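You operate a simulated robot arm through the tools that you are given. There is no shell and no other tool. Be economical: measure what you need, move in short steps, check, and stop when the job is done.

Carry out the task below with a simulated robot arm. There is one attempt and no reset: what you move stays moved.

## Task
Take the stop pin and leave it on the top shelf of the shelf rack. Put the jug on the top of the middle bench away on the top of the narrow bench. Take the brush from the top of the steel stand and leave it on the top of the middle bench. Push the second cart drawer from the top shut. Close the fifth cart drawer from the top. Close the third cart drawer from the top. Fetch the wooden block from the top of the low bench and set it on the top shelf of the green rack. Put the purple block in the blue crate on the top of the sump bench. The order is free. Set down upright: jug, brush.

Only the result counts: the job must be done as asked and must still hold three seconds after the hand-in. Knocking over, shifting, dropping, spilling or breaking anything else fails it.

## Robot
A 7-joint arm with a two-finger parallel gripper on a trunk, on a base that drives. Base frame: it is fixed to the floor where the robot stands at the start and does not move with it; the origin is under the middle of the robot, x ahead of it, y to its left, z up; the surface under the hand at the start is at about z = 0.88. Readings come in m, degrees, newtons and seconds.
With the tool pointing down near the work surface it reaches from about 0.36 to 0.88 m from the robot's upright axis, wherever it stands. Its first joint turns from -17.0 to 126.0 degrees. Places, roughly: brush (4x2x15 cm) [-5.8, 0.9, 0.8]; crate (31x21x11 cm) [-19.7, -3.4, 0.9]; fifth cart drawer [-10.9, -2.2, 0.5]; jug [-4.75, 0.5, 1]; purple block (6x5x9 cm) [-19.2, -3.2, 0.9]; second cart drawer [-11, -2.2, 0.8]; stop pin (3x3x6 cm) [0.5, -0.1, 0.9]; third cart drawer [-11, -2.2, 0.7]; top of the middle bench [-4.4, -0.6, 0.9]; top of the narrow bench [1.3, -3.8, 0.7]; top shelf of the green rack [-19.6, 2.8, 1.4]; top shelf of the shelf rack [2, -0.4, 1.5]; wooden block (24x6x6 cm) [-17.1, 3, 0.5]. Payload 1.57 kg.
Tool frame: the origin (TCP) lies between the finger pads and is the grasp point; the fingertips stand 0.03 m ahead of it; z points along the fingers, y is the line along which they close. The gripper opens to 0.08 m. The fingers are 0.017 m wide and 0.012 m thick; the gripper's body (0.04 by 0.082 m) begins 0.08 m behind the TCP.
Orientation is that of the tool frame in the base frame, as a unit quaternion [w, x, y, z]. With the fingers straight down and closing along the base's y, the tool's x points along the base's -x, its y along +y and its z along -z.

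## Interface
- The arm moves only by the tool play_rows. Its argument "plan" is a list of rows, each an object (a shift or turn left out is 0, a gripper value left out holds the last) with "xyz": the shift along the tool's x, y, z in units of 25 mm (1.0 is 25 mm), a list of three; "turn": the turn, a rotation vector about the tool's x, y, z in units of 6 degrees (1.0 is 6 degrees), a list of three; "jaw": the closure, from 0 (fully open) to 1 (shut). In form: [{"xyz": [tx, ty, tz], "turn": [wx, wy, wz], "jaw": jaw}, ...]. A call has 1 to 10 rows; each row shifts and turns the commanded pose from where the row before left it, along the tool's axes as they then stand. A call with a number of a shift or a turn outside -1 to 1 is refused whole. A row lasts 0.2 s, in which the tool goes at most 0.05 m and 8.6 degrees; a call with a longer step from one row to the next is refused whole, and so is a gripper value outside its range. Where a pose cannot be reached the arm comes as near as it can. A force on the tool above 40 N (or 10 N above the force at the start of the call, whichever is more), or a blocked arm, ends the call early, and 0.2 s more pass. The fingers move at their own pace (about 0.045 m/s each) and stop on an object; they squeeze with about 31 N. The grip force told is the motor's: it shows also when the fingers shut on nothing. Time passes only in rows, and 0.2 s behind the last, so rows that do not move let the fingers close. The reply holds the time, the measured pose of the TCP, the force on the tool along the base axes, the opening and the grip force, in the units named above and with some noise, with the torque about the TCP (base axes, N m) and any sound that the robot's microphone picked up.
- Cameras (640 x 400 px; columns grow to the right, rows downward): "scene" is now at [0.0048, -0.189, 1.2027]; the picture's right is [0.43, -0.90, 0.00], its down [-0.25, -0.12, -0.96] and it looks along [0.87, 0.42, -0.28] (base axes); focal length 252 px, centre (320, 200). "wrist" rides on the gripper at [0.072, -0.007, -0.122] in the tool frame; the picture's right is [0.09, 1.00, 0.00], its down [-0.84, 0.08, -0.54] and it looks along [-0.54, 0.05, 0.84] (tool axes); focal length 238 px, centre (320, 200). There is no depth. A picture from a camera that has moved, and an enlarged one, comes with that camera's place and axes in the base frame and with its lens.
- capture(camera): a new picture of that camera. No time passes.
- raise_lower(by): slides the trunk up (or, below 0, down) by that many m; the arm and the scene camera ride with it, the base frame stays. It gives what a move gives, with no picture.
- drive_base(legs): drives the robot by 1 to 6 legs, each [ahead, left, turn to the left] in m, m and degrees, along the robot's own axes; the way and the turn of a leg run together, so that a leg with both is an arc; at most 1.5 m and 180 degrees a leg. The arm and the cameras ride along, it lands a little off, and it stops where it bumps. It gives what a move gives.
- aim_head(pan, tilt): turns the head with the scene camera to pan (to the left, within 109 degrees either way) and tilt (down, from -29 to 69), counted from straight ahead of the robot. It gives what a move gives.
- inspect(camera, box): a new picture of the part [left, top, right, bottom] of that camera's present view, enlarged. No time passes.
- hand_in(): hands the job in; it is judged then, once.

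Go step by step. Nothing tells you exact positions but the pictures and the camera data: compare them with the known pose of the tool, close in by small moves and look again before you grip or let go. The budget is 196 turns and 174 pictures, counting those below and the enlarged ones. Unless the task says otherwise, let go and move clear before handing in, and close with one line.

The tools are called as name(argument=value, ...) on one line, values as JSON. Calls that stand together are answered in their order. play_rows: Moves the arm, as the interface text tells. Its arguments: {"type":"object","properties":{"plan":{"type":"array","items":{"type":"object","properties":{"xyz":{"type":"array","items":{"type":"number"}},"turn":{"type":"array","items":{"type":"number"}},"jaw":{"type":"number"}}}}},"required":["plan"]} The other tools are called the same way: raise_lower (by) slides the trunk up or down; drive_base (legs) drives the base; aim_head (pan, tilt) turns the head that bears the scene camera; capture (camera) takes a picture; inspect (camera, box) takes an enlarged picture of a part of a camera's view; hand_in () hands the job in.

At the start:

```text
time: 0.0
position: [0.5808, 0.1119, 1.1462]
tcp_rot: [0.0, 0.0, 1.0, 0.0]
wrist_force: [0.5, -0.6, -0.4]
torque: [-0.02, -0.02, 0.02]
finger_gap: 0.0803
finger_force: 0.0
trunk travel left (down, up): [-0.55, 0.24]
robot x, y, heading: [0.0027, 0.0001, -0.0]
head pan, tilt: [25.7, 16.2]
```

scene: 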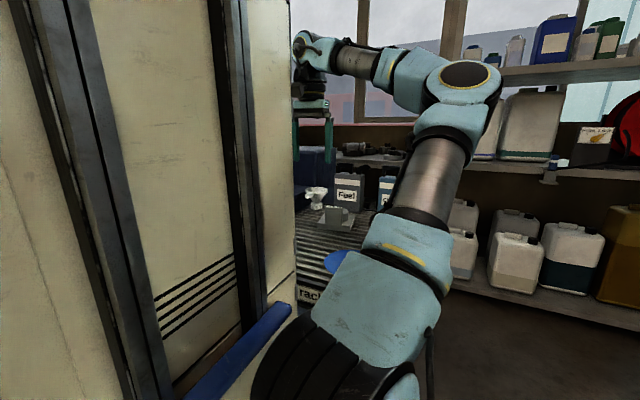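
wrist: 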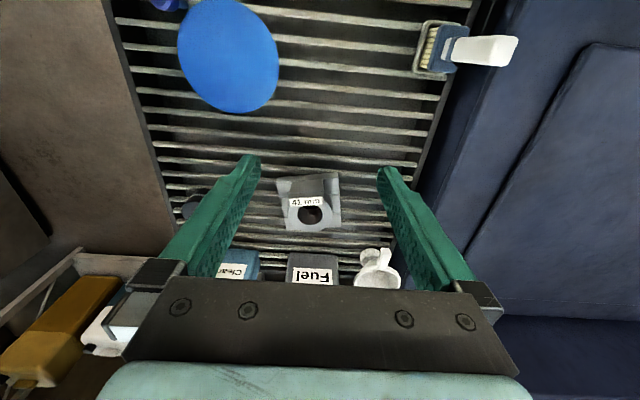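

I see the arm over a slatted surface. The stop pin should lie to the right of the hand, near [0.5, -0.1, 0.9], so I'll look there first.

aim_head(pan=-10, tilt=35)

capture(camera="scene")

```text
time: 1.0
position: [0.5807, 0.1124, 1.1453]
tcp_rot: [0.0, 0.001, 1.0, 0.0]
wrist_force: [-0.1, 0.0, 0.4]
torque: [-0.04, -0.02, -0.02]
finger_gap: 0.08
finger_force: 0.1
trunk travel left (down, up): [-0.55, 0.24]
robot x, y, heading: [-0.0005, -0.0, 0.0]
head pan, tilt: [-10.0, 35.0]
```

```text
171 pictures are left
camera scene: at [0.0074, -0.2447, 1.1726], right [-0.17, -0.98, 0.0], down [-0.56, 0.1, -0.82], along [0.81, -0.14, -0.57], focal length 252 px, centre (320, 200)
```

scene: 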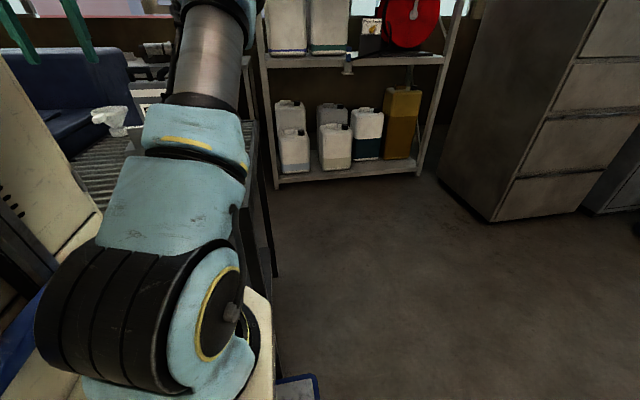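

The arm hides the bench from the head, so I'll move the hand toward the pin's rough place and look with the wrist camera.

play_rows(plan=[{"xyz": [0.5, -1, 0]}, {"xyz": [0.5, -1, 0]}, {"xyz": [0.5, -1, 0]}, {"xyz": [0.5, -1, 0]}, {"xyz": [0.5, -1, 0]}, {"xyz": [0.5, -1, 0]}])

capture(camera="wrist")

```text
time: 2.4
position: [0.5043, -0.0372, 1.1473]
tcp_rot: [0.0, 0.001, 1.0, 0.0]
wrist_force: [-0.4, 0.4, -0.5]
torque: [-0.03, -0.01, -0.02]
finger_gap: 0.0799
finger_force: 0.1
trunk travel left (down, up): [-0.55, 0.24]
robot x, y, heading: [-0.0015, 0.0014, -0.1]
head pan, tilt: [-10.0, 35.0]
```

```text
170 pictures are left
camera wrist: at [0.4324, -0.044, 1.2691], right [-0.09, 1.0, 0.0], down [0.84, 0.08, 0.54], along [0.54, 0.05, -0.84], focal length 238 px, centre (320, 200)
```

wrist: 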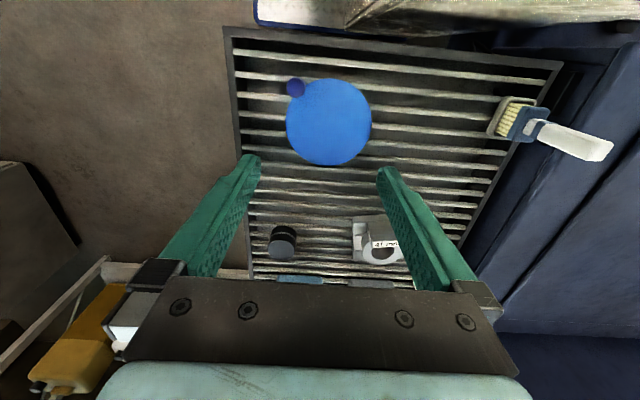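

The candidates are the small purple item beside the blue disc and the dark cylinder. I'll enlarge both.

inspect(camera="wrist", box=[220, 50, 420, 180])

inspect(camera="wrist", box=[240, 200, 420, 300])

```text
3.08 times, centred on (320, 115) of wrist
camera zoom: at [0.4324, -0.044, 1.2691], right [-0.09, 1.0, 0.0], down [0.84, 0.08, 0.54], along [0.54, 0.05, -0.84], focal length 733 px, centre (320, 462)
```

zoom: 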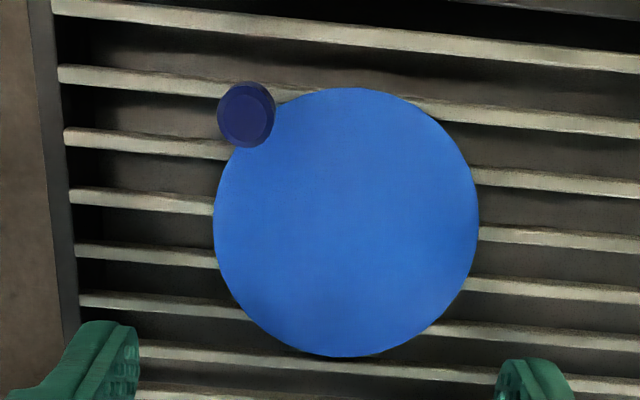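

```text
3.56 times, centred on (330, 250) of wrist
camera zoom: at [0.4324, -0.044, 1.2691], right [-0.09, 1.0, 0.0], down [0.84, 0.08, 0.54], along [0.54, 0.05, -0.84], focal length 848 px, centre (284, 22)
```

zoom: 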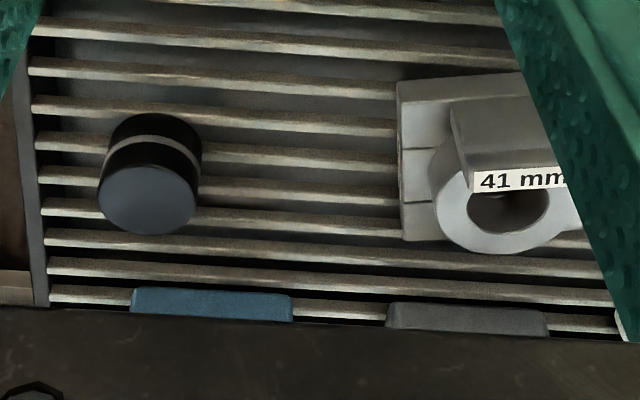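

The purple cylinder is the stop pin, standing at about (0.48, -0.07) next to a flat blue disc. I'll move above it and open wide.

play_rows(plan=[{"xyz": [0.5, -0.7, 1]}, {"xyz": [0.5, -0.7, 1]}, {"xyz": [0, 0, 1]}, {"xyz": [0, 0, 1]}])

capture(camera="wrist")

```text
time: 3.4
position: [0.4825, -0.0753, 1.0473]
tcp_rot: [0.0, 0.0, 1.0, 0.0]
wrist_force: [-0.3, 0.3, 0.2]
torque: [-0.01, 0.01, 0.01]
finger_gap: 0.0801
finger_force: 0.1
trunk travel left (down, up): [-0.55, 0.24]
robot x, y, heading: [-0.0002, 0.0014, -0.0]
head pan, tilt: [-10.0, 35.0]
```

```text
167 pictures are left
camera wrist: at [0.4106, -0.0819, 1.169], right [-0.09, 1.0, 0.0], down [0.84, 0.08, 0.54], along [0.54, 0.05, -0.84], focal length 238 px, centre (320, 200)
```

wrist: 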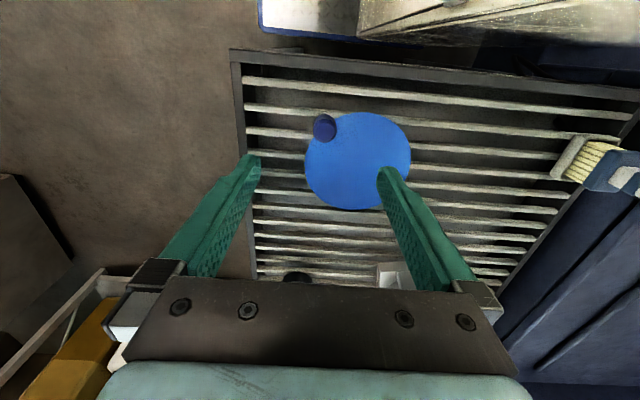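

The pin triangulates to (0.482, -0.072) with its top near 0.92, almost straight under the TCP. I'll descend most of the way and check.

play_rows(plan=[{"xyz": [0, 0.06, 1]}, {"xyz": [0, 0.06, 1]}, {"xyz": [0, 0, 1]}, {"xyz": [0, 0, 1]}])

capture(camera="wrist")

```text
time: 4.4
position: [0.4814, -0.0704, 0.9459]
tcp_rot: [0.0, 0.001, 1.0, 0.0]
wrist_force: [-0.1, 0.7, -0.5]
torque: [0.03, 0.03, -0.02]
finger_gap: 0.0801
finger_force: 0.0
trunk travel left (down, up): [-0.55, 0.24]
robot x, y, heading: [0.003, 0.0015, 0.1]
head pan, tilt: [-10.0, 35.0]
```

```text
166 pictures are left
camera wrist: at [0.4104, -0.0769, 1.0674], right [-0.09, 1.0, 0.0], down [0.84, 0.08, 0.54], along [0.54, 0.05, -0.84], focal length 238 px, centre (320, 200)
```

wrist: 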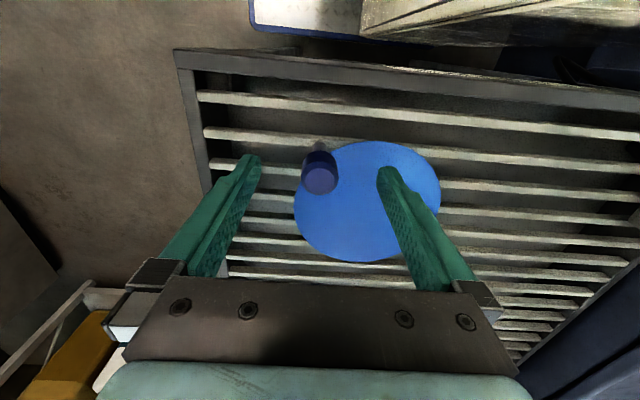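

The pin is centred between the fingertips. I'll go 2 cm lower and close.

play_rows(plan=[{"xyz": [0, 0, 0.8]}, {"jaw": 1}, {"jaw": 1}, {"jaw": 1}, {"jaw": 1}, {"jaw": 1}])

capture(camera="wrist")

```text
time: 5.8
position: [0.4841, -0.0703, 0.926]
tcp_rot: [0.0, 0.002, 1.0, -0.001]
wrist_force: [0.3, 0.5, 0.1]
torque: [0.0, 0.01, 0.01]
finger_gap: 0.0225
finger_force: 28.7
trunk travel left (down, up): [-0.55, 0.24]
robot x, y, heading: [-0.0012, 0.0005, 0.2]
head pan, tilt: [-10.0, 35.0]
```

```text
165 pictures are left
camera wrist: at [0.4119, -0.0773, 1.0475], right [-0.09, 1.0, 0.0], down [0.84, 0.08, 0.54], along [0.54, 0.05, -0.84], focal length 238 px, centre (320, 200)
```

wrist: 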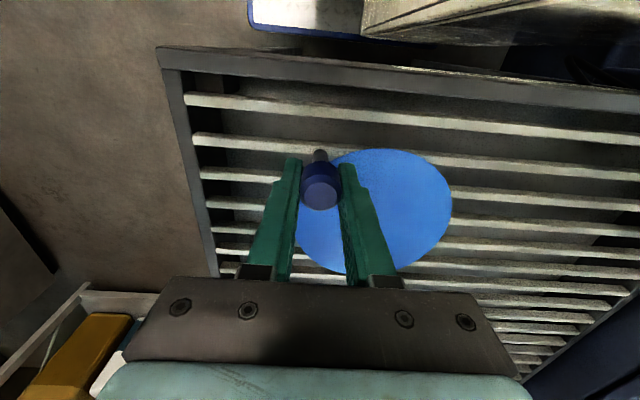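

The pin is gripped (gap 2.2 cm) by its head, with a thinner stem below. Lifting it straight up.

play_rows(plan=[{"xyz": [0, 0, -0.8]}, {"xyz": [0, 0, -1]}, {"xyz": [0, 0, -1]}, {"xyz": [0, 0, -1]}, {"xyz": [0, 0, -1]}, {"xyz": [0, 0, -1]}, {"xyz": [0, 0, -1]}, {"xyz": [0, 0, -1]}])

capture(camera="wrist")

aim_head(pan=-20, tilt=0)

capture(camera="scene")

```text
time: 7.6
position: [0.48, -0.0722, 1.1235]
tcp_rot: [0.001, 0.001, 1.0, 0.0]
wrist_force: [0.6, -0.7, -0.9]
torque: [-0.01, -0.02, -0.03]
finger_gap: 0.0223
finger_force: 31.0
trunk travel left (down, up): [-0.55, 0.24]
robot x, y, heading: [-0.0034, -0.0035, 0.1]
head pan, tilt: [-10.0, 35.0]
```

```text
164 pictures are left
camera wrist: at [0.4091, -0.0791, 1.2443], right [-0.09, 1.0, 0.0], down [0.84, 0.08, 0.54], along [0.54, 0.05, -0.84], focal length 238 px, centre (320, 200)
```

wrist: 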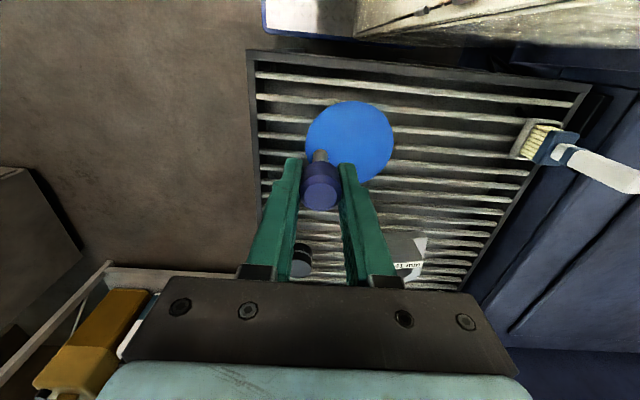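

```text
time: 8.6
position: [0.4818, -0.0723, 1.1227]
tcp_rot: [0.0, 0.002, 1.0, 0.0]
wrist_force: [-0.2, 0.5, 0.5]
torque: [0.03, 0.03, 0.01]
finger_gap: 0.0222
finger_force: 30.8
trunk travel left (down, up): [-0.55, 0.24]
robot x, y, heading: [-0.0013, -0.001, 0.1]
head pan, tilt: [-20.0, 0.0]
```

```text
163 pictures are left
camera scene: at [0.0052, -0.2603, 1.2286], right [-0.34, -0.94, 0.0], down [0.0, 0.0, -1.0], along [0.94, -0.34, 0.0], focal length 252 px, centre (320, 200)
```

scene: 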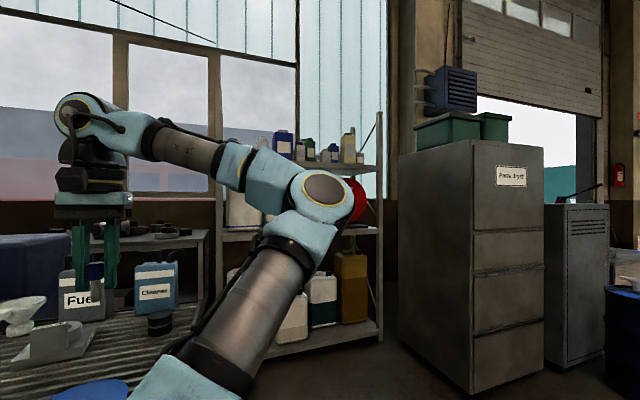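

The pin is held. The rack stands ahead beyond the bench, with containers on its top shelf. I'll raise the trunk, move right into the aisle and look at the shelf.

raise_lower(by=0.24)

drive_base(legs=[[0, -0.7, 0]])

aim_head(pan=0, tilt=10)

capture(camera="scene")

```text
time: 11.1
position: [0.4804, -0.0715, 1.3629]
tcp_rot: [0.0, 0.001, 1.0, 0.0]
wrist_force: [-0.4, -0.3, -0.8]
torque: [-0.01, -0.01, -0.04]
finger_gap: 0.0224
finger_force: 31.1
trunk travel left (down, up): [-0.79, 0.0]
robot x, y, heading: [-0.0012, -0.0012, -0.0]
head pan, tilt: [-20.0, 0.0]
```

```text
time: 14.9
position: [0.4792, -0.7678, 1.3626]
tcp_rot: [0.001, 0.0, 1.0, -0.001]
wrist_force: [0.1, 0.5, 0.0]
torque: [0.02, 0.02, 0.0]
finger_gap: 0.0222
finger_force: 30.8
trunk travel left (down, up): [-0.79, 0.0]
robot x, y, heading: [-0.0021, -0.6971, 0.2]
head pan, tilt: [-20.0, 0.0]
```

```text
time: 15.8
position: [0.4811, -0.7687, 1.3627]
tcp_rot: [0.0, 0.001, 1.0, 0.0]
wrist_force: [-0.2, -0.4, -0.7]
torque: [-0.02, -0.02, 0.0]
finger_gap: 0.0219
finger_force: 30.4
trunk travel left (down, up): [-0.79, 0.0]
robot x, y, heading: [0.0005, -0.6997, -0.3]
head pan, tilt: [0.0, 10.0]
```

```text
162 pictures are left
camera scene: at [0.0132, -0.9263, 1.4528], right [0.0, -1.0, 0.0], down [-0.17, 0.0, -0.98], along [0.98, 0.0, -0.17], focal length 252 px, centre (320, 200)
```

scene: 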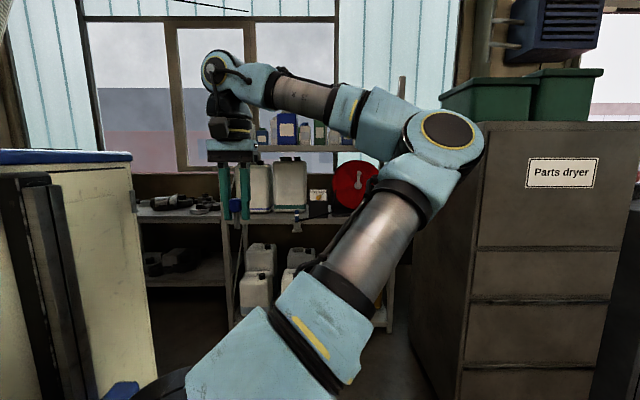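

The rack's top shelf holds containers, and its left part (around y -0.3) may be free. I'll drive nearer down the aisle and look again.

drive_base(legs=[[0.9, 0, 0]])

aim_head(pan=15, tilt=5)

capture(camera="scene")

capture(camera="wrist")

```text
time: 20.5
position: [1.3828, -0.7678, 1.3609]
tcp_rot: [0.0, 0.0, 1.0, -0.001]
wrist_force: [-0.9, -0.6, -0.1]
torque: [0.01, 0.03, 0.0]
finger_gap: 0.022
finger_force: 31.1
trunk travel left (down, up): [-0.79, 0.0]
robot x, y, heading: [0.9007, -0.698, 0.0]
head pan, tilt: [0.0, 10.0]
```

```text
time: 21.3
position: [1.3827, -0.7679, 1.3632]
tcp_rot: [0.002, 0.0, 1.0, -0.001]
wrist_force: [0.0, 0.8, 0.1]
torque: [0.02, 0.0, -0.01]
finger_gap: 0.0222
finger_force: 31.5
trunk travel left (down, up): [-0.79, 0.0]
robot x, y, heading: [0.9023, -0.6939, 0.1]
head pan, tilt: [15.0, 5.0]
```

```text
161 pictures are left
camera scene: at [0.9118, -0.9021, 1.4608], right [0.26, -0.97, 0.0], down [-0.08, -0.02, -1.0], along [0.96, 0.26, -0.09], focal length 252 px, centre (320, 200)
```

scene: 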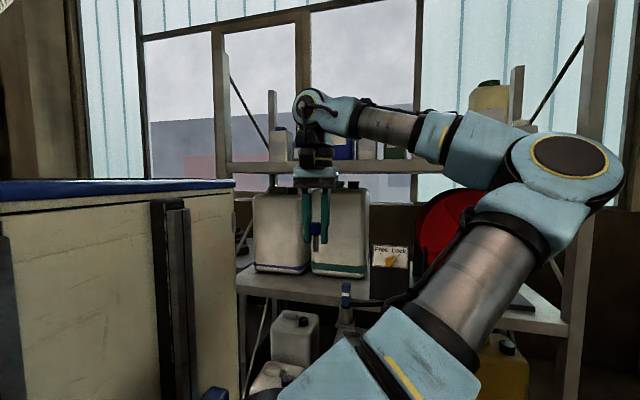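

```text
160 pictures are left
camera wrist: at [1.3113, -0.7748, 1.4841], right [-0.09, 1.0, 0.0], down [0.84, 0.08, 0.54], along [0.54, 0.05, -0.84], focal length 238 px, centre (320, 200)
```

wrist: 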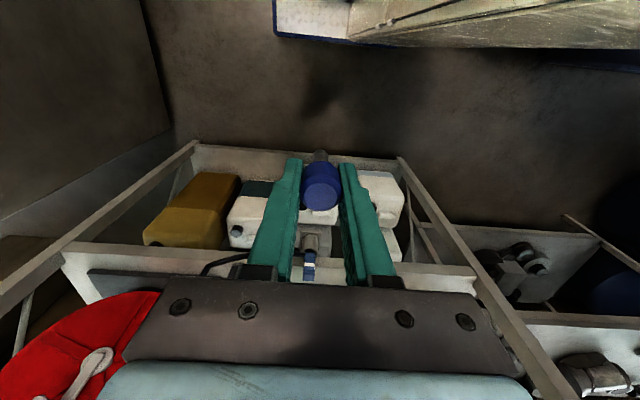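

The rack front is at x≈1.9, spanning y from about -0.18 to -1.52, with containers on the top shelf. I'll raise the hand to look down onto that shelf.

play_rows(plan=[{"xyz": [0, 0, -1]}, {"xyz": [0, 0, -1]}, {"xyz": [0, 0, -1]}, {"xyz": [0, 0, -1]}, {"xyz": [0, 0, -1]}, {"xyz": [0, 0, -1]}, {"xyz": [0, 0, -1]}, {"xyz": [0, 0, -1]}, {"xyz": [0, 0, -1]}, {"xyz": [0, 0, -1]}])

capture(camera="wrist")

```text
time: 23.5
position: [1.3838, -0.7702, 1.5684]
tcp_rot: [0.002, 0.0, 1.0, 0.001]
wrist_force: [0.3, -0.1, -0.4]
torque: [0.0, 0.01, 0.0]
finger_gap: 0.022
finger_force: 30.5
out of reach, approached as far as the arm can: row 9, 10
trunk travel left (down, up): [-0.79, 0.0]
robot x, y, heading: [0.9029, -0.6955, 0.3]
head pan, tilt: [15.0, 5.0]
```

```text
159 pictures are left
camera wrist: at [1.3113, -0.7769, 1.6902], right [-0.09, 1.0, 0.0], down [0.83, 0.08, 0.55], along [0.54, 0.05, -0.84], focal length 238 px, centre (320, 200)
```

wrist: 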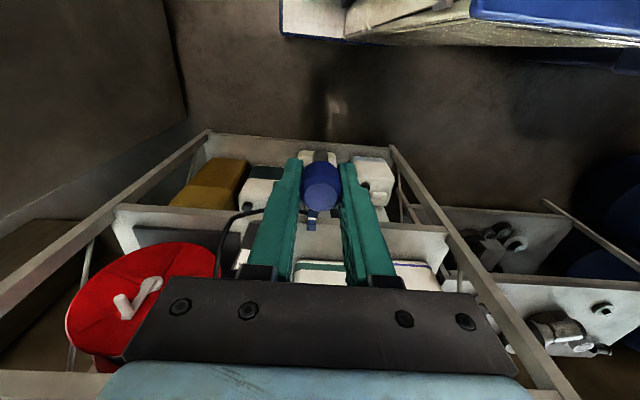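

The hand is at its top-down height limit here. A smaller reach gains height, so I'll turn the robot sideways with the rack on its left, and check the surroundings first.

drive_base(legs=[[0, 0, -90]])

aim_head(pan=90, tilt=0)

capture(camera="scene")

```text
time: 27.7
position: [0.8258, -1.1777, 1.5693]
tcp_rot: [0.002, 0.709, 0.705, -0.002]
wrist_force: [0.4, -0.5, -0.9]
torque: [0.0, 0.02, -0.02]
finger_gap: 0.0218
finger_force: 30.8
trunk travel left (down, up): [-0.79, 0.0]
robot x, y, heading: [0.9034, -0.6978, -90.2]
head pan, tilt: [15.0, 5.0]
```

```text
time: 29.2
position: [0.826, -1.177, 1.5686]
tcp_rot: [0.002, 0.709, 0.705, -0.002]
wrist_force: [0.4, 0.1, -1.0]
torque: [0.01, 0.0, -0.03]
finger_gap: 0.0219
finger_force: 30.8
trunk travel left (down, up): [-0.79, 0.0]
robot x, y, heading: [0.9039, -0.6939, -90.1]
head pan, tilt: [90.0, 0.0]
```

```text
158 pictures are left
camera scene: at [0.7631, -0.6154, 1.4687], right [0.0, -1.0, 0.0], down [0.0, 0.0, -1.0], along [1.0, 0.0, 0.0], focal length 252 px, centre (320, 200)
```

scene: 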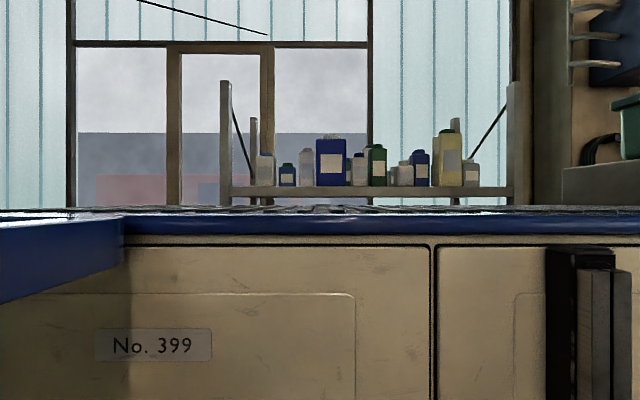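

I now see the top shelf clearly: its edge is at z≈1.53, with a row of bottles and a gap at each end. I'll swing the arm to the robot's left, then move closer for parallax.

drive_base(legs=[[-0.28, 0.25, 0]])

capture(camera="scene")

```text
time: 30.9
position: [0.9688, -1.0348, 1.5684]
tcp_rot: [0.001, 0.702, 0.712, -0.003]
wrist_force: [1.2, -0.2, 0.1]
torque: [0.04, 0.01, 0.05]
finger_gap: 0.0221
finger_force: 31.6
trunk travel left (down, up): [-0.79, 0.0]
robot x, y, heading: [1.0365, -0.5543, -89.3]
head pan, tilt: [90.0, 0.0]
stopped in leg 1: the robot was blocked; the commanded pose is now the measured one
```

```text
157 pictures are left
camera scene: at [0.8949, -0.4755, 1.4688], right [0.01, -1.0, 0.0], down [0.0, 0.0, -1.0], along [1.0, 0.01, 0.0], focal length 252 px, centre (320, 200)
```

scene: 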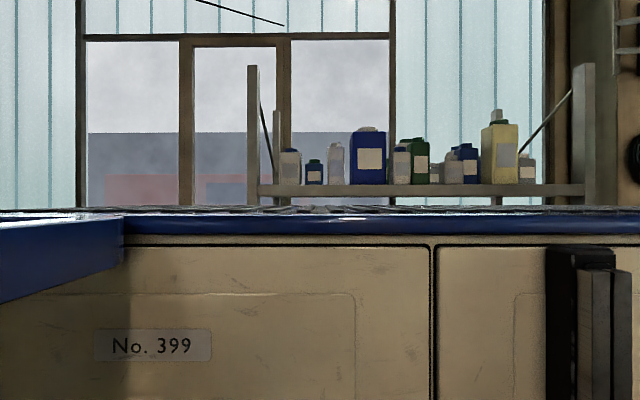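

The robot touched the bench edge behind it, so I'll step forward off it. Then I'll swing the arm around to the robot's left, keeping the pin high.

drive_base(legs=[[0.05, 0, 0]])

play_rows(plan=[{"xyz": [0.05, 1, 0], "turn": [0, 0, -0.53]}, {"xyz": [0.05, 1, 0], "turn": [0, 0, -0.53]}, {"xyz": [0.05, 1, 0], "turn": [0, 0, -0.53]}, {"xyz": [0.05, 1, 0], "turn": [0, 0, -0.53]}, {"xyz": [0.05, 1, 0], "turn": [0, 0, -0.53]}, {"xyz": [0.05, 1, 0], "turn": [0, 0, -0.53]}, {"xyz": [0.05, 1, 0], "turn": [0, 0, -0.53]}, {"xyz": [0.05, 1, 0], "turn": [0, 0, -0.53]}, {"xyz": [0.05, 1, 0], "turn": [0, 0, -0.53]}, {"xyz": [0.05, 1, 0], "turn": [0, 0, -0.53]}])

play_rows(plan=[{"xyz": [0.05, 1, 0], "turn": [0, 0, -0.53]}, {"xyz": [0.05, 1, 0], "turn": [0, 0, -0.53]}, {"xyz": [0.05, 1, 0], "turn": [0, 0, -0.53]}, {"xyz": [0.05, 1, 0], "turn": [0, 0, -0.53]}, {"xyz": [0.05, 1, 0], "turn": [0, 0, -0.53]}, {"xyz": [0.05, 1, 0], "turn": [0, 0, -0.53]}, {"xyz": [0.05, 1, 0], "turn": [0, 0, -0.53]}, {"xyz": [0.05, 1, 0], "turn": [0, 0, -0.53]}, {"xyz": [0.05, 1, 0], "turn": [0, 0, -0.53]}, {"xyz": [0.05, 1, 0], "turn": [0, 0, -0.53]}])

```text
time: 31.8
position: [0.9684, -1.0828, 1.5684]
tcp_rot: [0.002, 0.702, 0.712, -0.002]
wrist_force: [0.2, -0.3, -0.2]
torque: [0.0, 0.02, 0.0]
finger_gap: 0.0219
finger_force: 30.5
trunk travel left (down, up): [-0.79, 0.0]
robot x, y, heading: [1.0349, -0.6027, -89.3]
head pan, tilt: [90.0, 0.0]
```

```text
time: 34.0
position: [1.1948, -1.0058, 1.5697]
tcp_rot: [0.006, 0.48, 0.877, -0.003]
wrist_force: [-0.1, 0.2, 0.0]
torque: [0.0, 0.02, 0.03]
finger_gap: 0.0222
finger_force: 30.9
out of reach, approached as far as the arm can: row 10
trunk travel left (down, up): [-0.79, 0.0]
robot x, y, heading: [1.0331, -0.6006, -89.4]
head pan, tilt: [90.0, 0.0]
```

```text
time: 36.2
position: [1.2852, -0.8237, 1.545]
tcp_rot: [0.0, 0.221, 0.975, -0.002]
wrist_force: [-0.3, -0.8, 0.0]
torque: [0.0, 0.0, 0.01]
finger_gap: 0.0219
finger_force: 31.0
out of reach, approached as far as the arm can: row 2, 3, 4, 5, 6, 7, 8, 9, 10
trunk travel left (down, up): [-0.79, 0.0]
robot x, y, heading: [1.0329, -0.6005, -89.3]
head pan, tilt: [90.0, 0.0]
```

The arm dropped inside its minimum radius. I'll move the hand outward radially and check what height it gets.

play_rows(plan=[{"xyz": [-1, 0, -0.3]}, {"xyz": [-1, 0, -0.3]}, {"xyz": [-1, 0, -0.3]}])

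capture(camera="wrist")

```text
time: 37.0
position: [1.2901, -0.8629, 1.5523]
tcp_rot: [0.001, 0.222, 0.975, -0.003]
wrist_force: [0.5, -0.2, -0.1]
torque: [-0.01, 0.02, -0.02]
finger_gap: 0.0221
finger_force: 31.5
out of reach, approached as far as the arm can: row 1, 2, 3
trunk travel left (down, up): [-0.79, 0.0]
robot x, y, heading: [1.0359, -0.6009, -89.4]
head pan, tilt: [90.0, 0.0]
```

```text
156 pictures are left
camera wrist: at [1.223, -0.8371, 1.6736], right [0.35, 0.94, 0.0], down [0.79, -0.29, 0.54], along [0.51, -0.19, -0.84], focal length 238 px, centre (320, 200)
```

wrist: 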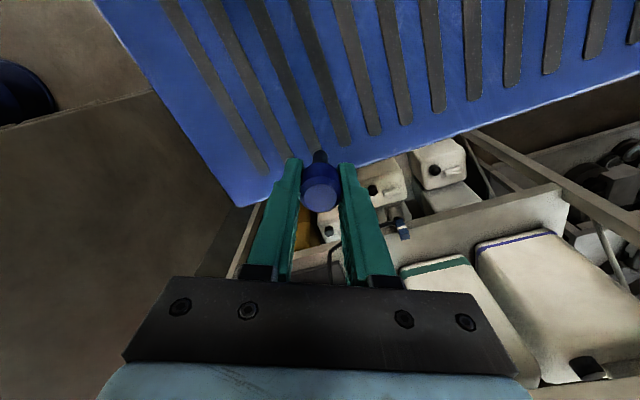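

Below the hand is the robot's own deck (z≈1.45, half-width 0.3, front 0.385), so I keep clear of it. I'll test whether a larger radius gives more height.

play_rows(plan=[{"xyz": [-0.93, -0.33, 0]}, {"xyz": [-0.93, -0.33, 0]}, {"xyz": [-0.93, -0.33, 0]}, {"xyz": [-0.93, -0.33, 0]}, {"xyz": [-0.93, -0.33, 0]}, {"xyz": [-0.93, -0.33, 0]}, {"xyz": [-0.93, -0.33, 0]}])

play_rows(plan=[{"xyz": [0, 0, -1]}, {"xyz": [0, 0, -1]}, {"xyz": [0, 0, -1]}, {"xyz": [0, 0, -1]}])

```text
time: 38.6
position: [1.3146, -0.9896, 1.5079]
tcp_rot: [0.0, 0.221, 0.975, -0.003]
wrist_force: [-0.1, 0.1, -0.9]
torque: [-0.01, 0.01, -0.02]
finger_gap: 0.0222
finger_force: 30.8
out of reach, approached as far as the arm can: row 1, 2, 3, 4, 5, 6, 7
trunk travel left (down, up): [-0.79, 0.0]
robot x, y, heading: [1.0406, -0.6045, -89.2]
head pan, tilt: [90.0, 0.0]
```

```text
time: 39.6
position: [1.2712, -0.9763, 1.5581]
tcp_rot: [0.002, 0.222, 0.975, -0.002]
wrist_force: [0.0, 1.6, -0.7]
torque: [0.0, 0.02, 0.0]
finger_gap: 0.0219
finger_force: 30.9
out of reach, approached as far as the arm can: row 1, 2, 3, 4
trunk travel left (down, up): [-0.79, 0.0]
robot x, y, heading: [1.0381, -0.6021, -89.5]
head pan, tilt: [90.0, 0.0]
```

The height limit depends on distance from a shoulder on the robot's right side, so I'll face the rack again and hold the pin front-right where the reach is shortest.

drive_base(legs=[[0.17, 0, 0], [0, 0, 89.5]])

play_rows(plan=[{"xyz": [0, -1, 0.5], "turn": [0, 0, 0.8]}, {"xyz": [0, -1, 0.5], "turn": [0, 0, 0.8]}, {"xyz": [0, -1, 0], "turn": [0, 0, 0.8]}, {"xyz": [0, -1, 0], "turn": [0, 0, 0.8]}, {"xyz": [0, -1, 0], "turn": [0, 0, 0.8]}, {"xyz": [0, -1, 0], "turn": [0, 0, 0.27]}, {"xyz": [0, -1, 0]}, {"xyz": [0, -1, 0]}, {"xyz": [0, -1, 0]}, {"xyz": [0, -1, 0]}])

```text
time: 44.8
position: [1.4192, -0.5489, 1.5575]
tcp_rot: [0.003, -0.518, 0.855, -0.001]
wrist_force: [-0.1, 0.0, -1.0]
torque: [0.0, 0.01, 0.01]
finger_gap: 0.022
finger_force: 30.8
trunk travel left (down, up): [-0.79, 0.0]
robot x, y, heading: [1.0391, -0.772, -1.1]
head pan, tilt: [90.0, 0.0]
```

```text
time: 47.0
position: [1.5961, -0.7249, 1.5321]
tcp_rot: [0.003, -0.317, 0.948, 0.0]
wrist_force: [-0.6, 0.7, -0.5]
torque: [-0.05, 0.0, 0.0]
finger_gap: 0.0219
finger_force: 31.0
trunk travel left (down, up): [-0.79, 0.0]
robot x, y, heading: [1.039, -0.7693, -1.5]
head pan, tilt: [90.0, 0.0]
```

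Now I'll straighten the hand's yaw, then shift it front-right and test the height.

play_rows(plan=[{"turn": [0, 0, 1]}, {"turn": [0, 0, 1]}, {"turn": [0, 0, 1]}, {"turn": [0, 0, 1]}, {"turn": [0, 0, 1]}, {"turn": [0, 0, 1]}])

play_rows(plan=[{"xyz": [0.45, -1, 0]}, {"xyz": [0.45, -1, 0]}, {"xyz": [0.45, -1, 0]}, {"xyz": [0.45, -1, 0]}, {"xyz": [0.45, -1, 0]}, {"xyz": [0.45, -1, 0]}, {"xyz": [0.45, -1, 0]}, {"xyz": [0.45, -1, -0.5]}, {"xyz": [0, 0, -1]}, {"xyz": [0, 0, -1]}])

play_rows(plan=[{"xyz": [0, 0, -1]}, {"xyz": [0, 0, -1]}, {"xyz": [0, 0, -1]}])

```text
time: 48.4
position: [1.594, -0.7243, 1.5338]
tcp_rot: [0.004, -0.007, 1.0, 0.002]
wrist_force: [0.7, -0.3, 0.6]
torque: [-0.02, 0.01, -0.02]
finger_gap: 0.0219
finger_force: 31.4
trunk travel left (down, up): [-0.79, 0.0]
robot x, y, heading: [1.0389, -0.7709, -1.2]
head pan, tilt: [90.0, 0.0]
```

```text
time: 50.6
position: [1.5056, -0.9242, 1.5695]
tcp_rot: [0.004, -0.007, 1.0, 0.001]
wrist_force: [-0.9, 1.1, 0.0]
torque: [0.03, -0.01, -0.01]
finger_gap: 0.0222
finger_force: 30.7
out of reach, approached as far as the arm can: row 10
trunk travel left (down, up): [-0.79, 0.0]
robot x, y, heading: [1.0368, -0.7743, -1.3]
head pan, tilt: [90.0, 0.0]
```

```text
time: 51.4
position: [1.506, -0.9246, 1.5682]
tcp_rot: [0.004, -0.007, 1.0, 0.002]
wrist_force: [0.0, 0.1, 0.0]
torque: [0.0, 0.02, 0.0]
finger_gap: 0.0221
finger_force: 31.3
out of reach, approached as far as the arm can: row 1, 2, 3
trunk travel left (down, up): [-0.79, 0.0]
robot x, y, heading: [1.0397, -0.7708, -1.3]
head pan, tilt: [90.0, 0.0]
```

The height is capped near 1.569 with the tool straight down, everywhere. I'll test how much a forward tilt gains.

play_rows(plan=[{"turn": [0, -1, 0]}, {"turn": [0, -1, 0]}, {"turn": [0, -0.5, 0]}, {"xyz": [0.42, 0, -0.9]}, {"xyz": [0.42, 0, -0.9]}, {"xyz": [0.42, 0, -0.9]}])

aim_head(pan=15, tilt=0)

capture(camera="scene")

```text
time: 52.8
position: [1.4568, -0.9282, 1.6261]
tcp_rot: [0.134, -0.006, 0.991, 0.003]
wrist_force: [-0.6, -0.4, 0.6]
torque: [0.05, 0.03, 0.02]
finger_gap: 0.0219
finger_force: 31.3
trunk travel left (down, up): [-0.79, 0.0]
robot x, y, heading: [1.0365, -0.7685, -1.2]
head pan, tilt: [90.0, 0.0]
```

```text
time: 54.3
position: [1.4567, -0.9279, 1.6256]
tcp_rot: [0.133, -0.006, 0.991, 0.002]
wrist_force: [-0.1, 0.3, -1.0]
torque: [-0.01, 0.0, -0.01]
finger_gap: 0.0219
finger_force: 31.0
trunk travel left (down, up): [-0.79, 0.0]
robot x, y, heading: [1.0401, -0.7726, -1.2]
head pan, tilt: [15.0, 0.0]
```

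```text
155 pictures are left
camera scene: at [1.0408, -0.9774, 1.4687], right [0.24, -0.97, 0.0], down [0.0, 0.0, -1.0], along [0.97, 0.24, 0.0], focal length 252 px, centre (320, 200)
```

scene: 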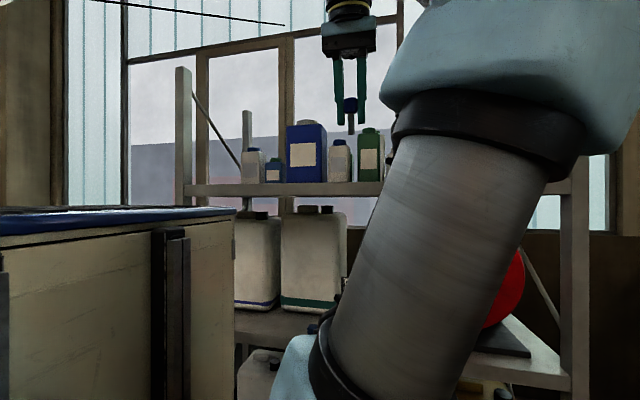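

A 15° tilt lifts the limit above 1.626, so a small tilt (about 5°) will do. I'll zoom on the pin and the shelf to measure.

inspect(camera="scene", box=[170, 60, 410, 210])

```text
2.67 times, centred on (290, 135) of scene
camera zoom: at [1.0408, -0.9774, 1.4687], right [0.24, -0.97, 0.0], down [0.0, 0.0, -1.0], along [0.97, 0.24, 0.0], focal length 671 px, centre (400, 373)
```

zoom: 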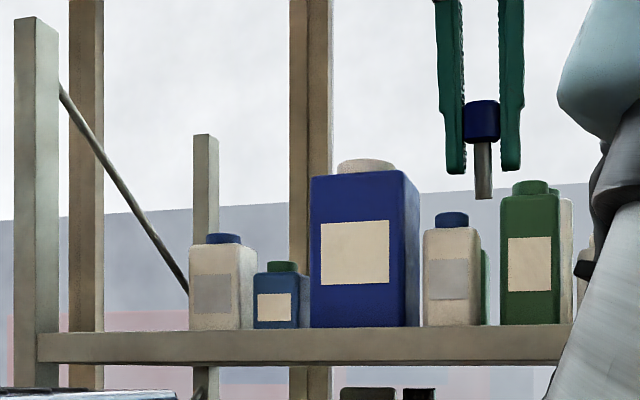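

The pin's stem bottom is 4.9 cm below the TCP and the shelf top is at 1.531, so I need TCP ≈ 1.58 at contact. I'll test how high the hand goes at about 3° tilt.

play_rows(plan=[{"turn": [0, 1, 0]}, {"turn": [0, 1, 0]}, {"xyz": [0, 0, -1]}, {"xyz": [0, 0, -1]}])

```text
time: 55.3
position: [1.469, -0.9277, 1.5832]
tcp_rot: [0.03, -0.007, 1.0, 0.002]
wrist_force: [-0.5, -0.4, -0.9]
torque: [0.01, 0.0, 0.0]
finger_gap: 0.0217
finger_force: 30.9
out of reach, approached as far as the arm can: row 1, 2, 3, 4
trunk travel left (down, up): [-0.79, 0.0]
robot x, y, heading: [1.036, -0.7713, -1.0]
head pan, tilt: [15.0, 0.0]
```

At 3.4° tilt it reaches 1.583, which is just enough. The bottles at the left sit at the back (x≈2.25), so the front-left around (1.97, -0.37) is free; I'll shift the hand left and then drive in.

play_rows(plan=[{"xyz": [0, 1, 0]}, {"xyz": [0, 1, 0]}, {"xyz": [0, 1, 0]}, {"xyz": [0, 1, 0]}, {"xyz": [0, 1, 0]}, {"xyz": [0, 1, 0]}, {"xyz": [0, 1, 0]}, {"xyz": [0, 1, 0]}, {"xyz": [-0.6, 1, 0]}, {"xyz": [-0.6, 1, 0]}])

drive_base(legs=[[0.15, 0.25, 1.0]])

aim_head(pan=25, tilt=0)

capture(camera="scene")

```text
time: 57.5
position: [1.477, -0.7009, 1.5845]
tcp_rot: [0.031, -0.007, 0.999, 0.003]
wrist_force: [-0.7, -0.5, -0.5]
torque: [0.0, 0.02, -0.02]
finger_gap: 0.0219
finger_force: 30.9
out of reach, approached as far as the arm can: row 10
trunk travel left (down, up): [-0.79, 0.0]
robot x, y, heading: [1.0388, -0.7715, -1.0]
head pan, tilt: [15.0, 0.0]
```

```text
time: 59.5
position: [1.6293, -0.4371, 1.5852]
tcp_rot: [0.031, -0.017, 0.999, 0.003]
wrist_force: [-0.2, 0.3, -0.3]
torque: [0.0, 0.01, 0.0]
finger_gap: 0.022
finger_force: 31.4
trunk travel left (down, up): [-0.79, 0.0]
robot x, y, heading: [1.1915, -0.5146, -0.1]
head pan, tilt: [15.0, 0.0]
```

```text
time: 60.2
position: [1.6301, -0.4368, 1.5853]
tcp_rot: [0.03, -0.018, 0.999, 0.004]
wrist_force: [-0.2, 0.1, 1.3]
torque: [-0.02, -0.02, -0.01]
finger_gap: 0.0219
finger_force: 31.1
trunk travel left (down, up): [-0.79, 0.0]
robot x, y, heading: [1.1901, -0.5129, -0.0]
head pan, tilt: [25.0, 0.0]
```

```text
153 pictures are left
camera scene: at [1.1944, -0.7074, 1.4687], right [0.42, -0.91, 0.0], down [0.0, 0.0, -1.0], along [0.91, 0.42, 0.0], focal length 252 px, centre (320, 200)
```

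scene: 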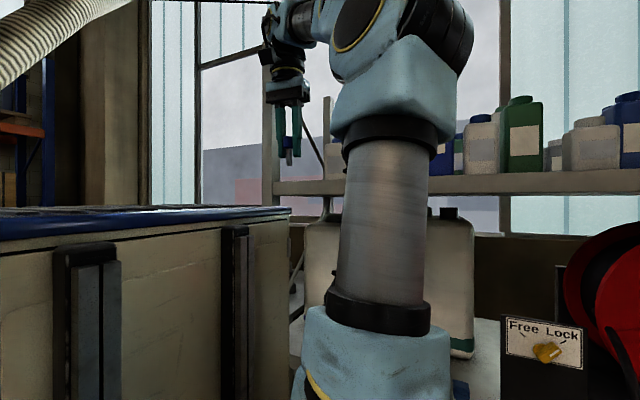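

For safe entry I'll tilt back to about 12° and raise the hand, then drive in.

play_rows(plan=[{"turn": [0, -1, 0]}, {"turn": [0, -0.7, 0]}, {"xyz": [0.2, 0, -1]}, {"xyz": [0, 0, -0.5]}])

drive_base(legs=[[0.27, 0, 0]])

capture(camera="scene")

capture(camera="wrist")

```text
time: 61.2
position: [1.6148, -0.4375, 1.6213]
tcp_rot: [0.12, -0.017, 0.993, 0.004]
wrist_force: [0.2, -0.1, -0.6]
torque: [-0.01, 0.02, -0.02]
finger_gap: 0.022
finger_force: 30.4
trunk travel left (down, up): [-0.79, 0.0]
robot x, y, heading: [1.1924, -0.5147, 0.2]
head pan, tilt: [25.0, 0.0]
```

```text
time: 63.1
position: [1.8816, -0.4368, 1.6217]
tcp_rot: [0.119, -0.019, 0.993, 0.005]
wrist_force: [-0.6, -0.7, -1.2]
torque: [0.02, -0.01, 0.03]
finger_gap: 0.0222
finger_force: 30.5
trunk travel left (down, up): [-0.79, 0.0]
robot x, y, heading: [1.4599, -0.5171, 0.1]
head pan, tilt: [25.0, 0.0]
```

```text
152 pictures are left
camera scene: at [1.4608, -0.7072, 1.4687], right [0.42, -0.91, 0.0], down [0.0, 0.0, -1.0], along [0.91, 0.42, 0.0], focal length 252 px, centre (320, 200)
```

scene: 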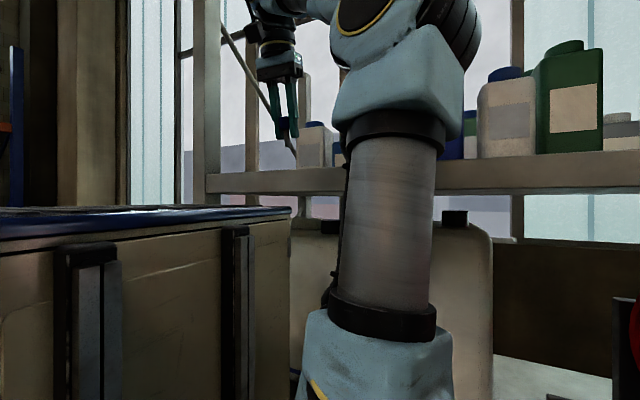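

```text
151 pictures are left
camera wrist: at [1.7825, -0.4475, 1.722], right [-0.13, 0.99, -0.02], down [0.68, 0.1, 0.73], along [0.72, 0.08, -0.69], focal length 238 px, centre (320, 200)
```

wrist: 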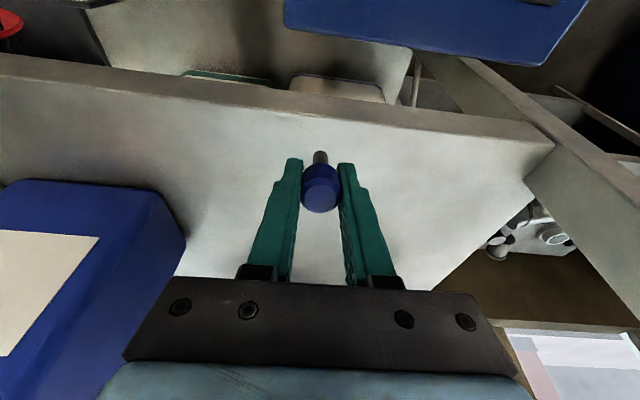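

The shelf area under the pin is free, with its front edge at x≈1.87. I'll move 9 cm further in, then straighten to about 3.4°.

play_rows(plan=[{"xyz": [-0.87, 0, 0.21]}, {"xyz": [-0.87, 0, 0.21]}, {"xyz": [-0.87, 0, 0.21]}, {"xyz": [-0.87, 0, 0.21]}, {"xyz": [-0.2, 0, 0.8]}, {"turn": [0, 0.6, 0]}, {"turn": [0, 0.6, 0]}, {"turn": [0, 0.5, 0]}, {}])

capture(camera="wrist")

inspect(camera="scene", box=[180, 60, 420, 210])

```text
time: 65.1
position: [1.9792, -0.4325, 1.604]
tcp_rot: [0.089, -0.019, 0.996, 0.004]
wrist_force: [0.1, 0.4, -1.3]
torque: [0.02, -0.02, -0.02]
finger_gap: 0.0222
finger_force: 31.2
out of reach, approached as far as the arm can: row 7, 8
trunk travel left (down, up): [-0.79, 0.0]
robot x, y, heading: [1.4602, -0.516, 0.3]
head pan, tilt: [25.0, 0.0]
```

```text
150 pictures are left
camera wrist: at [1.8883, -0.4432, 1.7107], right [-0.13, 0.99, -0.01], down [0.73, 0.1, 0.68], along [0.68, 0.08, -0.73], focal length 238 px, centre (320, 200)
```

wrist: 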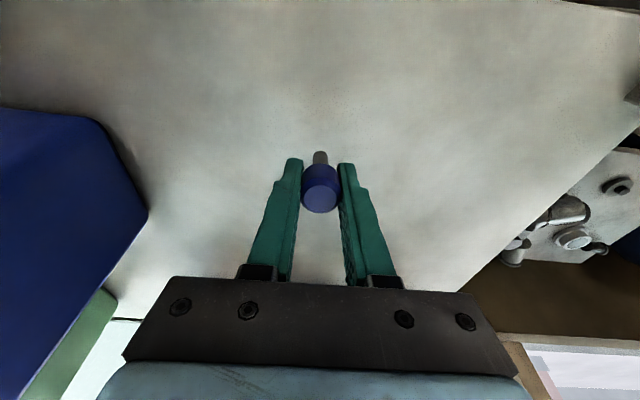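

```text
2.67 times, centred on (300, 135) of scene
camera zoom: at [1.461, -0.7071, 1.4687], right [0.42, -0.91, 0.0], down [0.0, 0.0, -1.0], along [0.91, 0.42, 0.0], focal length 671 px, centre (373, 373)
```

zoom: 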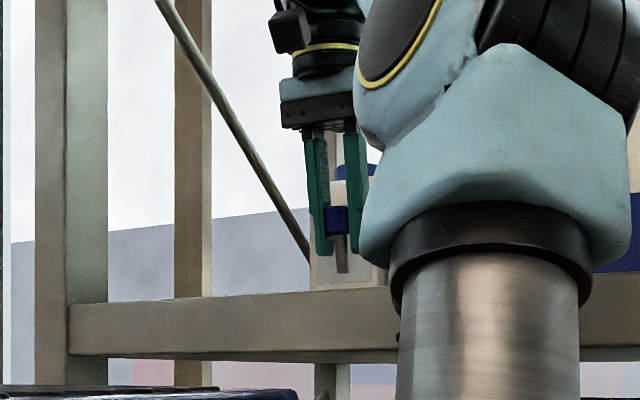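

Tilt is still about 10°. I'll lower to about 1.585 while straightening the tool.

play_rows(plan=[{"xyz": [0.4, 0, 0.5]}, {"turn": [0, 0.4, 0]}, {"turn": [0, 0.4, 0]}, {"turn": [0, 0.35, 0]}, {}])

```text
time: 66.3
position: [1.9727, -0.4329, 1.5893]
tcp_rot: [0.048, -0.019, 0.999, 0.003]
wrist_force: [0.3, 0.3, -0.5]
torque: [0.01, -0.02, 0.02]
finger_gap: 0.022
finger_force: 30.8
trunk travel left (down, up): [-0.79, 0.0]
robot x, y, heading: [1.4595, -0.5149, 0.1]
head pan, tilt: [25.0, 0.0]
```

play_rows(plan=[{"xyz": [0, 0, 0.2]}, {"turn": [0, 0.4, 0]}, {}])

inspect(camera="scene", box=[270, 100, 350, 190])

```text
time: 67.1
position: [1.9537, -0.4307, 1.5751]
tcp_rot: [0.021, -0.018, 1.0, 0.004]
wrist_force: [5.0, -2.1, 19.9]
torque: [-0.11, -0.19, -0.01]
finger_gap: 0.0221
finger_force: 31.2
out of reach, approached as far as the arm can: row 1, 2
trunk travel left (down, up): [-0.79, 0.0]
robot x, y, heading: [1.4548, -0.5153, 0.3]
head pan, tilt: [25.0, 0.0]
```

```text
4.44 times, centred on (310, 145) of scene
camera zoom: at [1.4609, -0.7075, 1.4691], right [0.42, -0.91, 0.0], down [0.0, 0.0, -1.0], along [0.91, 0.42, 0.0], focal length 1118 px, centre (364, 444)
```

zoom: 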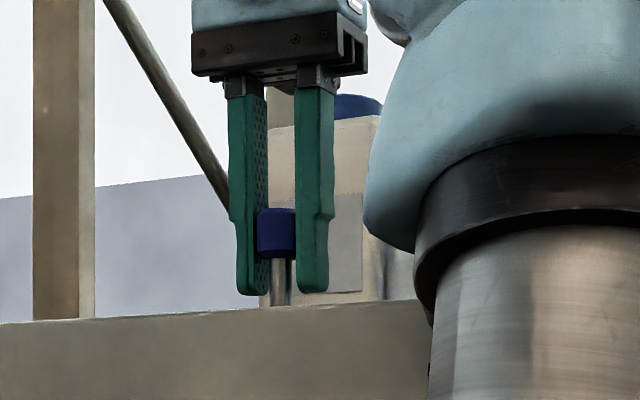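

The pin stands on the shelf (about 20 N contact, 2.4° tilt). I'll open the fingers gently and check.

play_rows(plan=[{"xyz": [0, 0, -0.1], "jaw": 1}, {"jaw": 0.65}, {"jaw": 0.65}, {"jaw": 0.3}, {"jaw": 0.3}])

inspect(camera="scene", box=[270, 100, 350, 190])

```text
time: 68.3
position: [1.954, -0.43, 1.5759]
tcp_rot: [0.021, -0.019, 1.0, 0.003]
wrist_force: [0.4, 0.3, -0.1]
torque: [0.01, -0.01, -0.01]
finger_gap: 0.0562
finger_force: 0.1
trunk travel left (down, up): [-0.79, 0.0]
robot x, y, heading: [1.4583, -0.5127, 0.4]
head pan, tilt: [25.0, 0.0]
```

```text
4.44 times, centred on (310, 145) of scene
camera zoom: at [1.4609, -0.7072, 1.4687], right [0.42, -0.91, 0.0], down [0.0, 0.0, -1.0], along [0.91, 0.42, 0.0], focal length 1118 px, centre (364, 444)
```

zoom: 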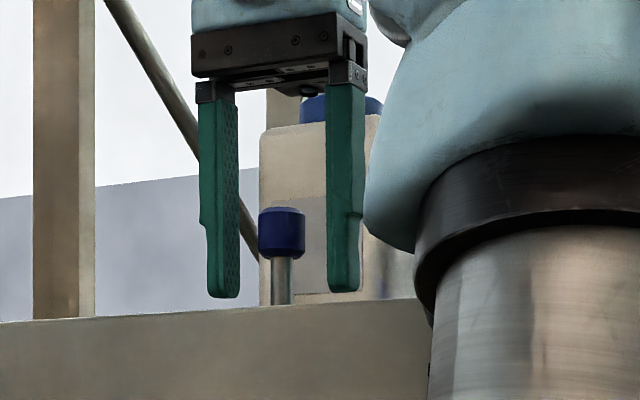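

The pin stands upright on the shelf. I'll back the hand straight away with the jaws open, then drive back.

play_rows(plan=[{"jaw": 0}, {"xyz": [0.5, 0, 0], "jaw": 0}, {"xyz": [1, 0, 0]}, {"xyz": [1, 0, 0]}])

drive_base(legs=[[-0.4, 0, 0], [0, -0.2, 0]])

aim_head(pan=20, tilt=0)

capture(camera="scene")

```text
time: 69.3
position: [1.9072, -0.4357, 1.5728]
tcp_rot: [0.008, -0.019, 1.0, 0.004]
wrist_force: [-0.2, -0.9, 0.4]
torque: [-0.01, -0.02, -0.03]
finger_gap: 0.0798
finger_force: 0.1
out of reach, approached as far as the arm can: row 2, 3
trunk travel left (down, up): [-0.79, 0.0]
robot x, y, heading: [1.4549, -0.5162, 0.2]
head pan, tilt: [25.0, 0.0]
```

```text
time: 73.0
position: [1.4983, -0.6391, 1.5742]
tcp_rot: [0.009, -0.017, 1.0, 0.004]
wrist_force: [-0.6, 0.1, -0.1]
torque: [-0.02, 0.0, -0.03]
finger_gap: 0.0799
finger_force: 0.0
trunk travel left (down, up): [-0.79, 0.0]
robot x, y, heading: [1.0512, -0.7171, -0.0]
head pan, tilt: [25.0, 0.0]
```

```text
time: 73.7
position: [1.4977, -0.6403, 1.5718]
tcp_rot: [0.009, -0.016, 1.0, 0.003]
wrist_force: [-0.2, 0.5, -0.2]
torque: [-0.01, 0.01, -0.01]
finger_gap: 0.0802
finger_force: 0.1
trunk travel left (down, up): [-0.79, 0.0]
robot x, y, heading: [1.0448, -0.7143, -0.3]
head pan, tilt: [20.0, 0.0]
```

```text
146 pictures are left
camera scene: at [1.0528, -0.9151, 1.4687], right [0.34, -0.94, 0.0], down [0.0, 0.0, -1.0], along [0.94, 0.34, 0.0], focal length 252 px, centre (320, 200)
```

scene: 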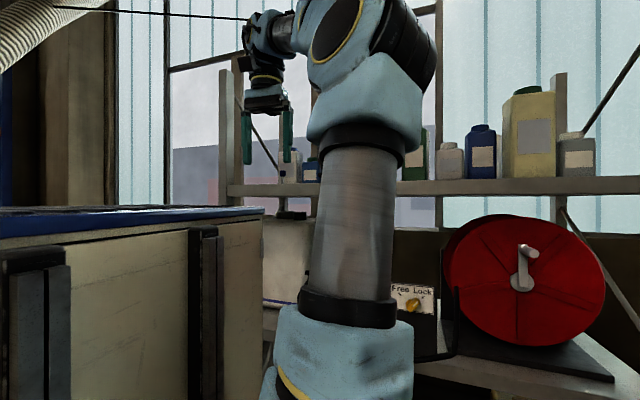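

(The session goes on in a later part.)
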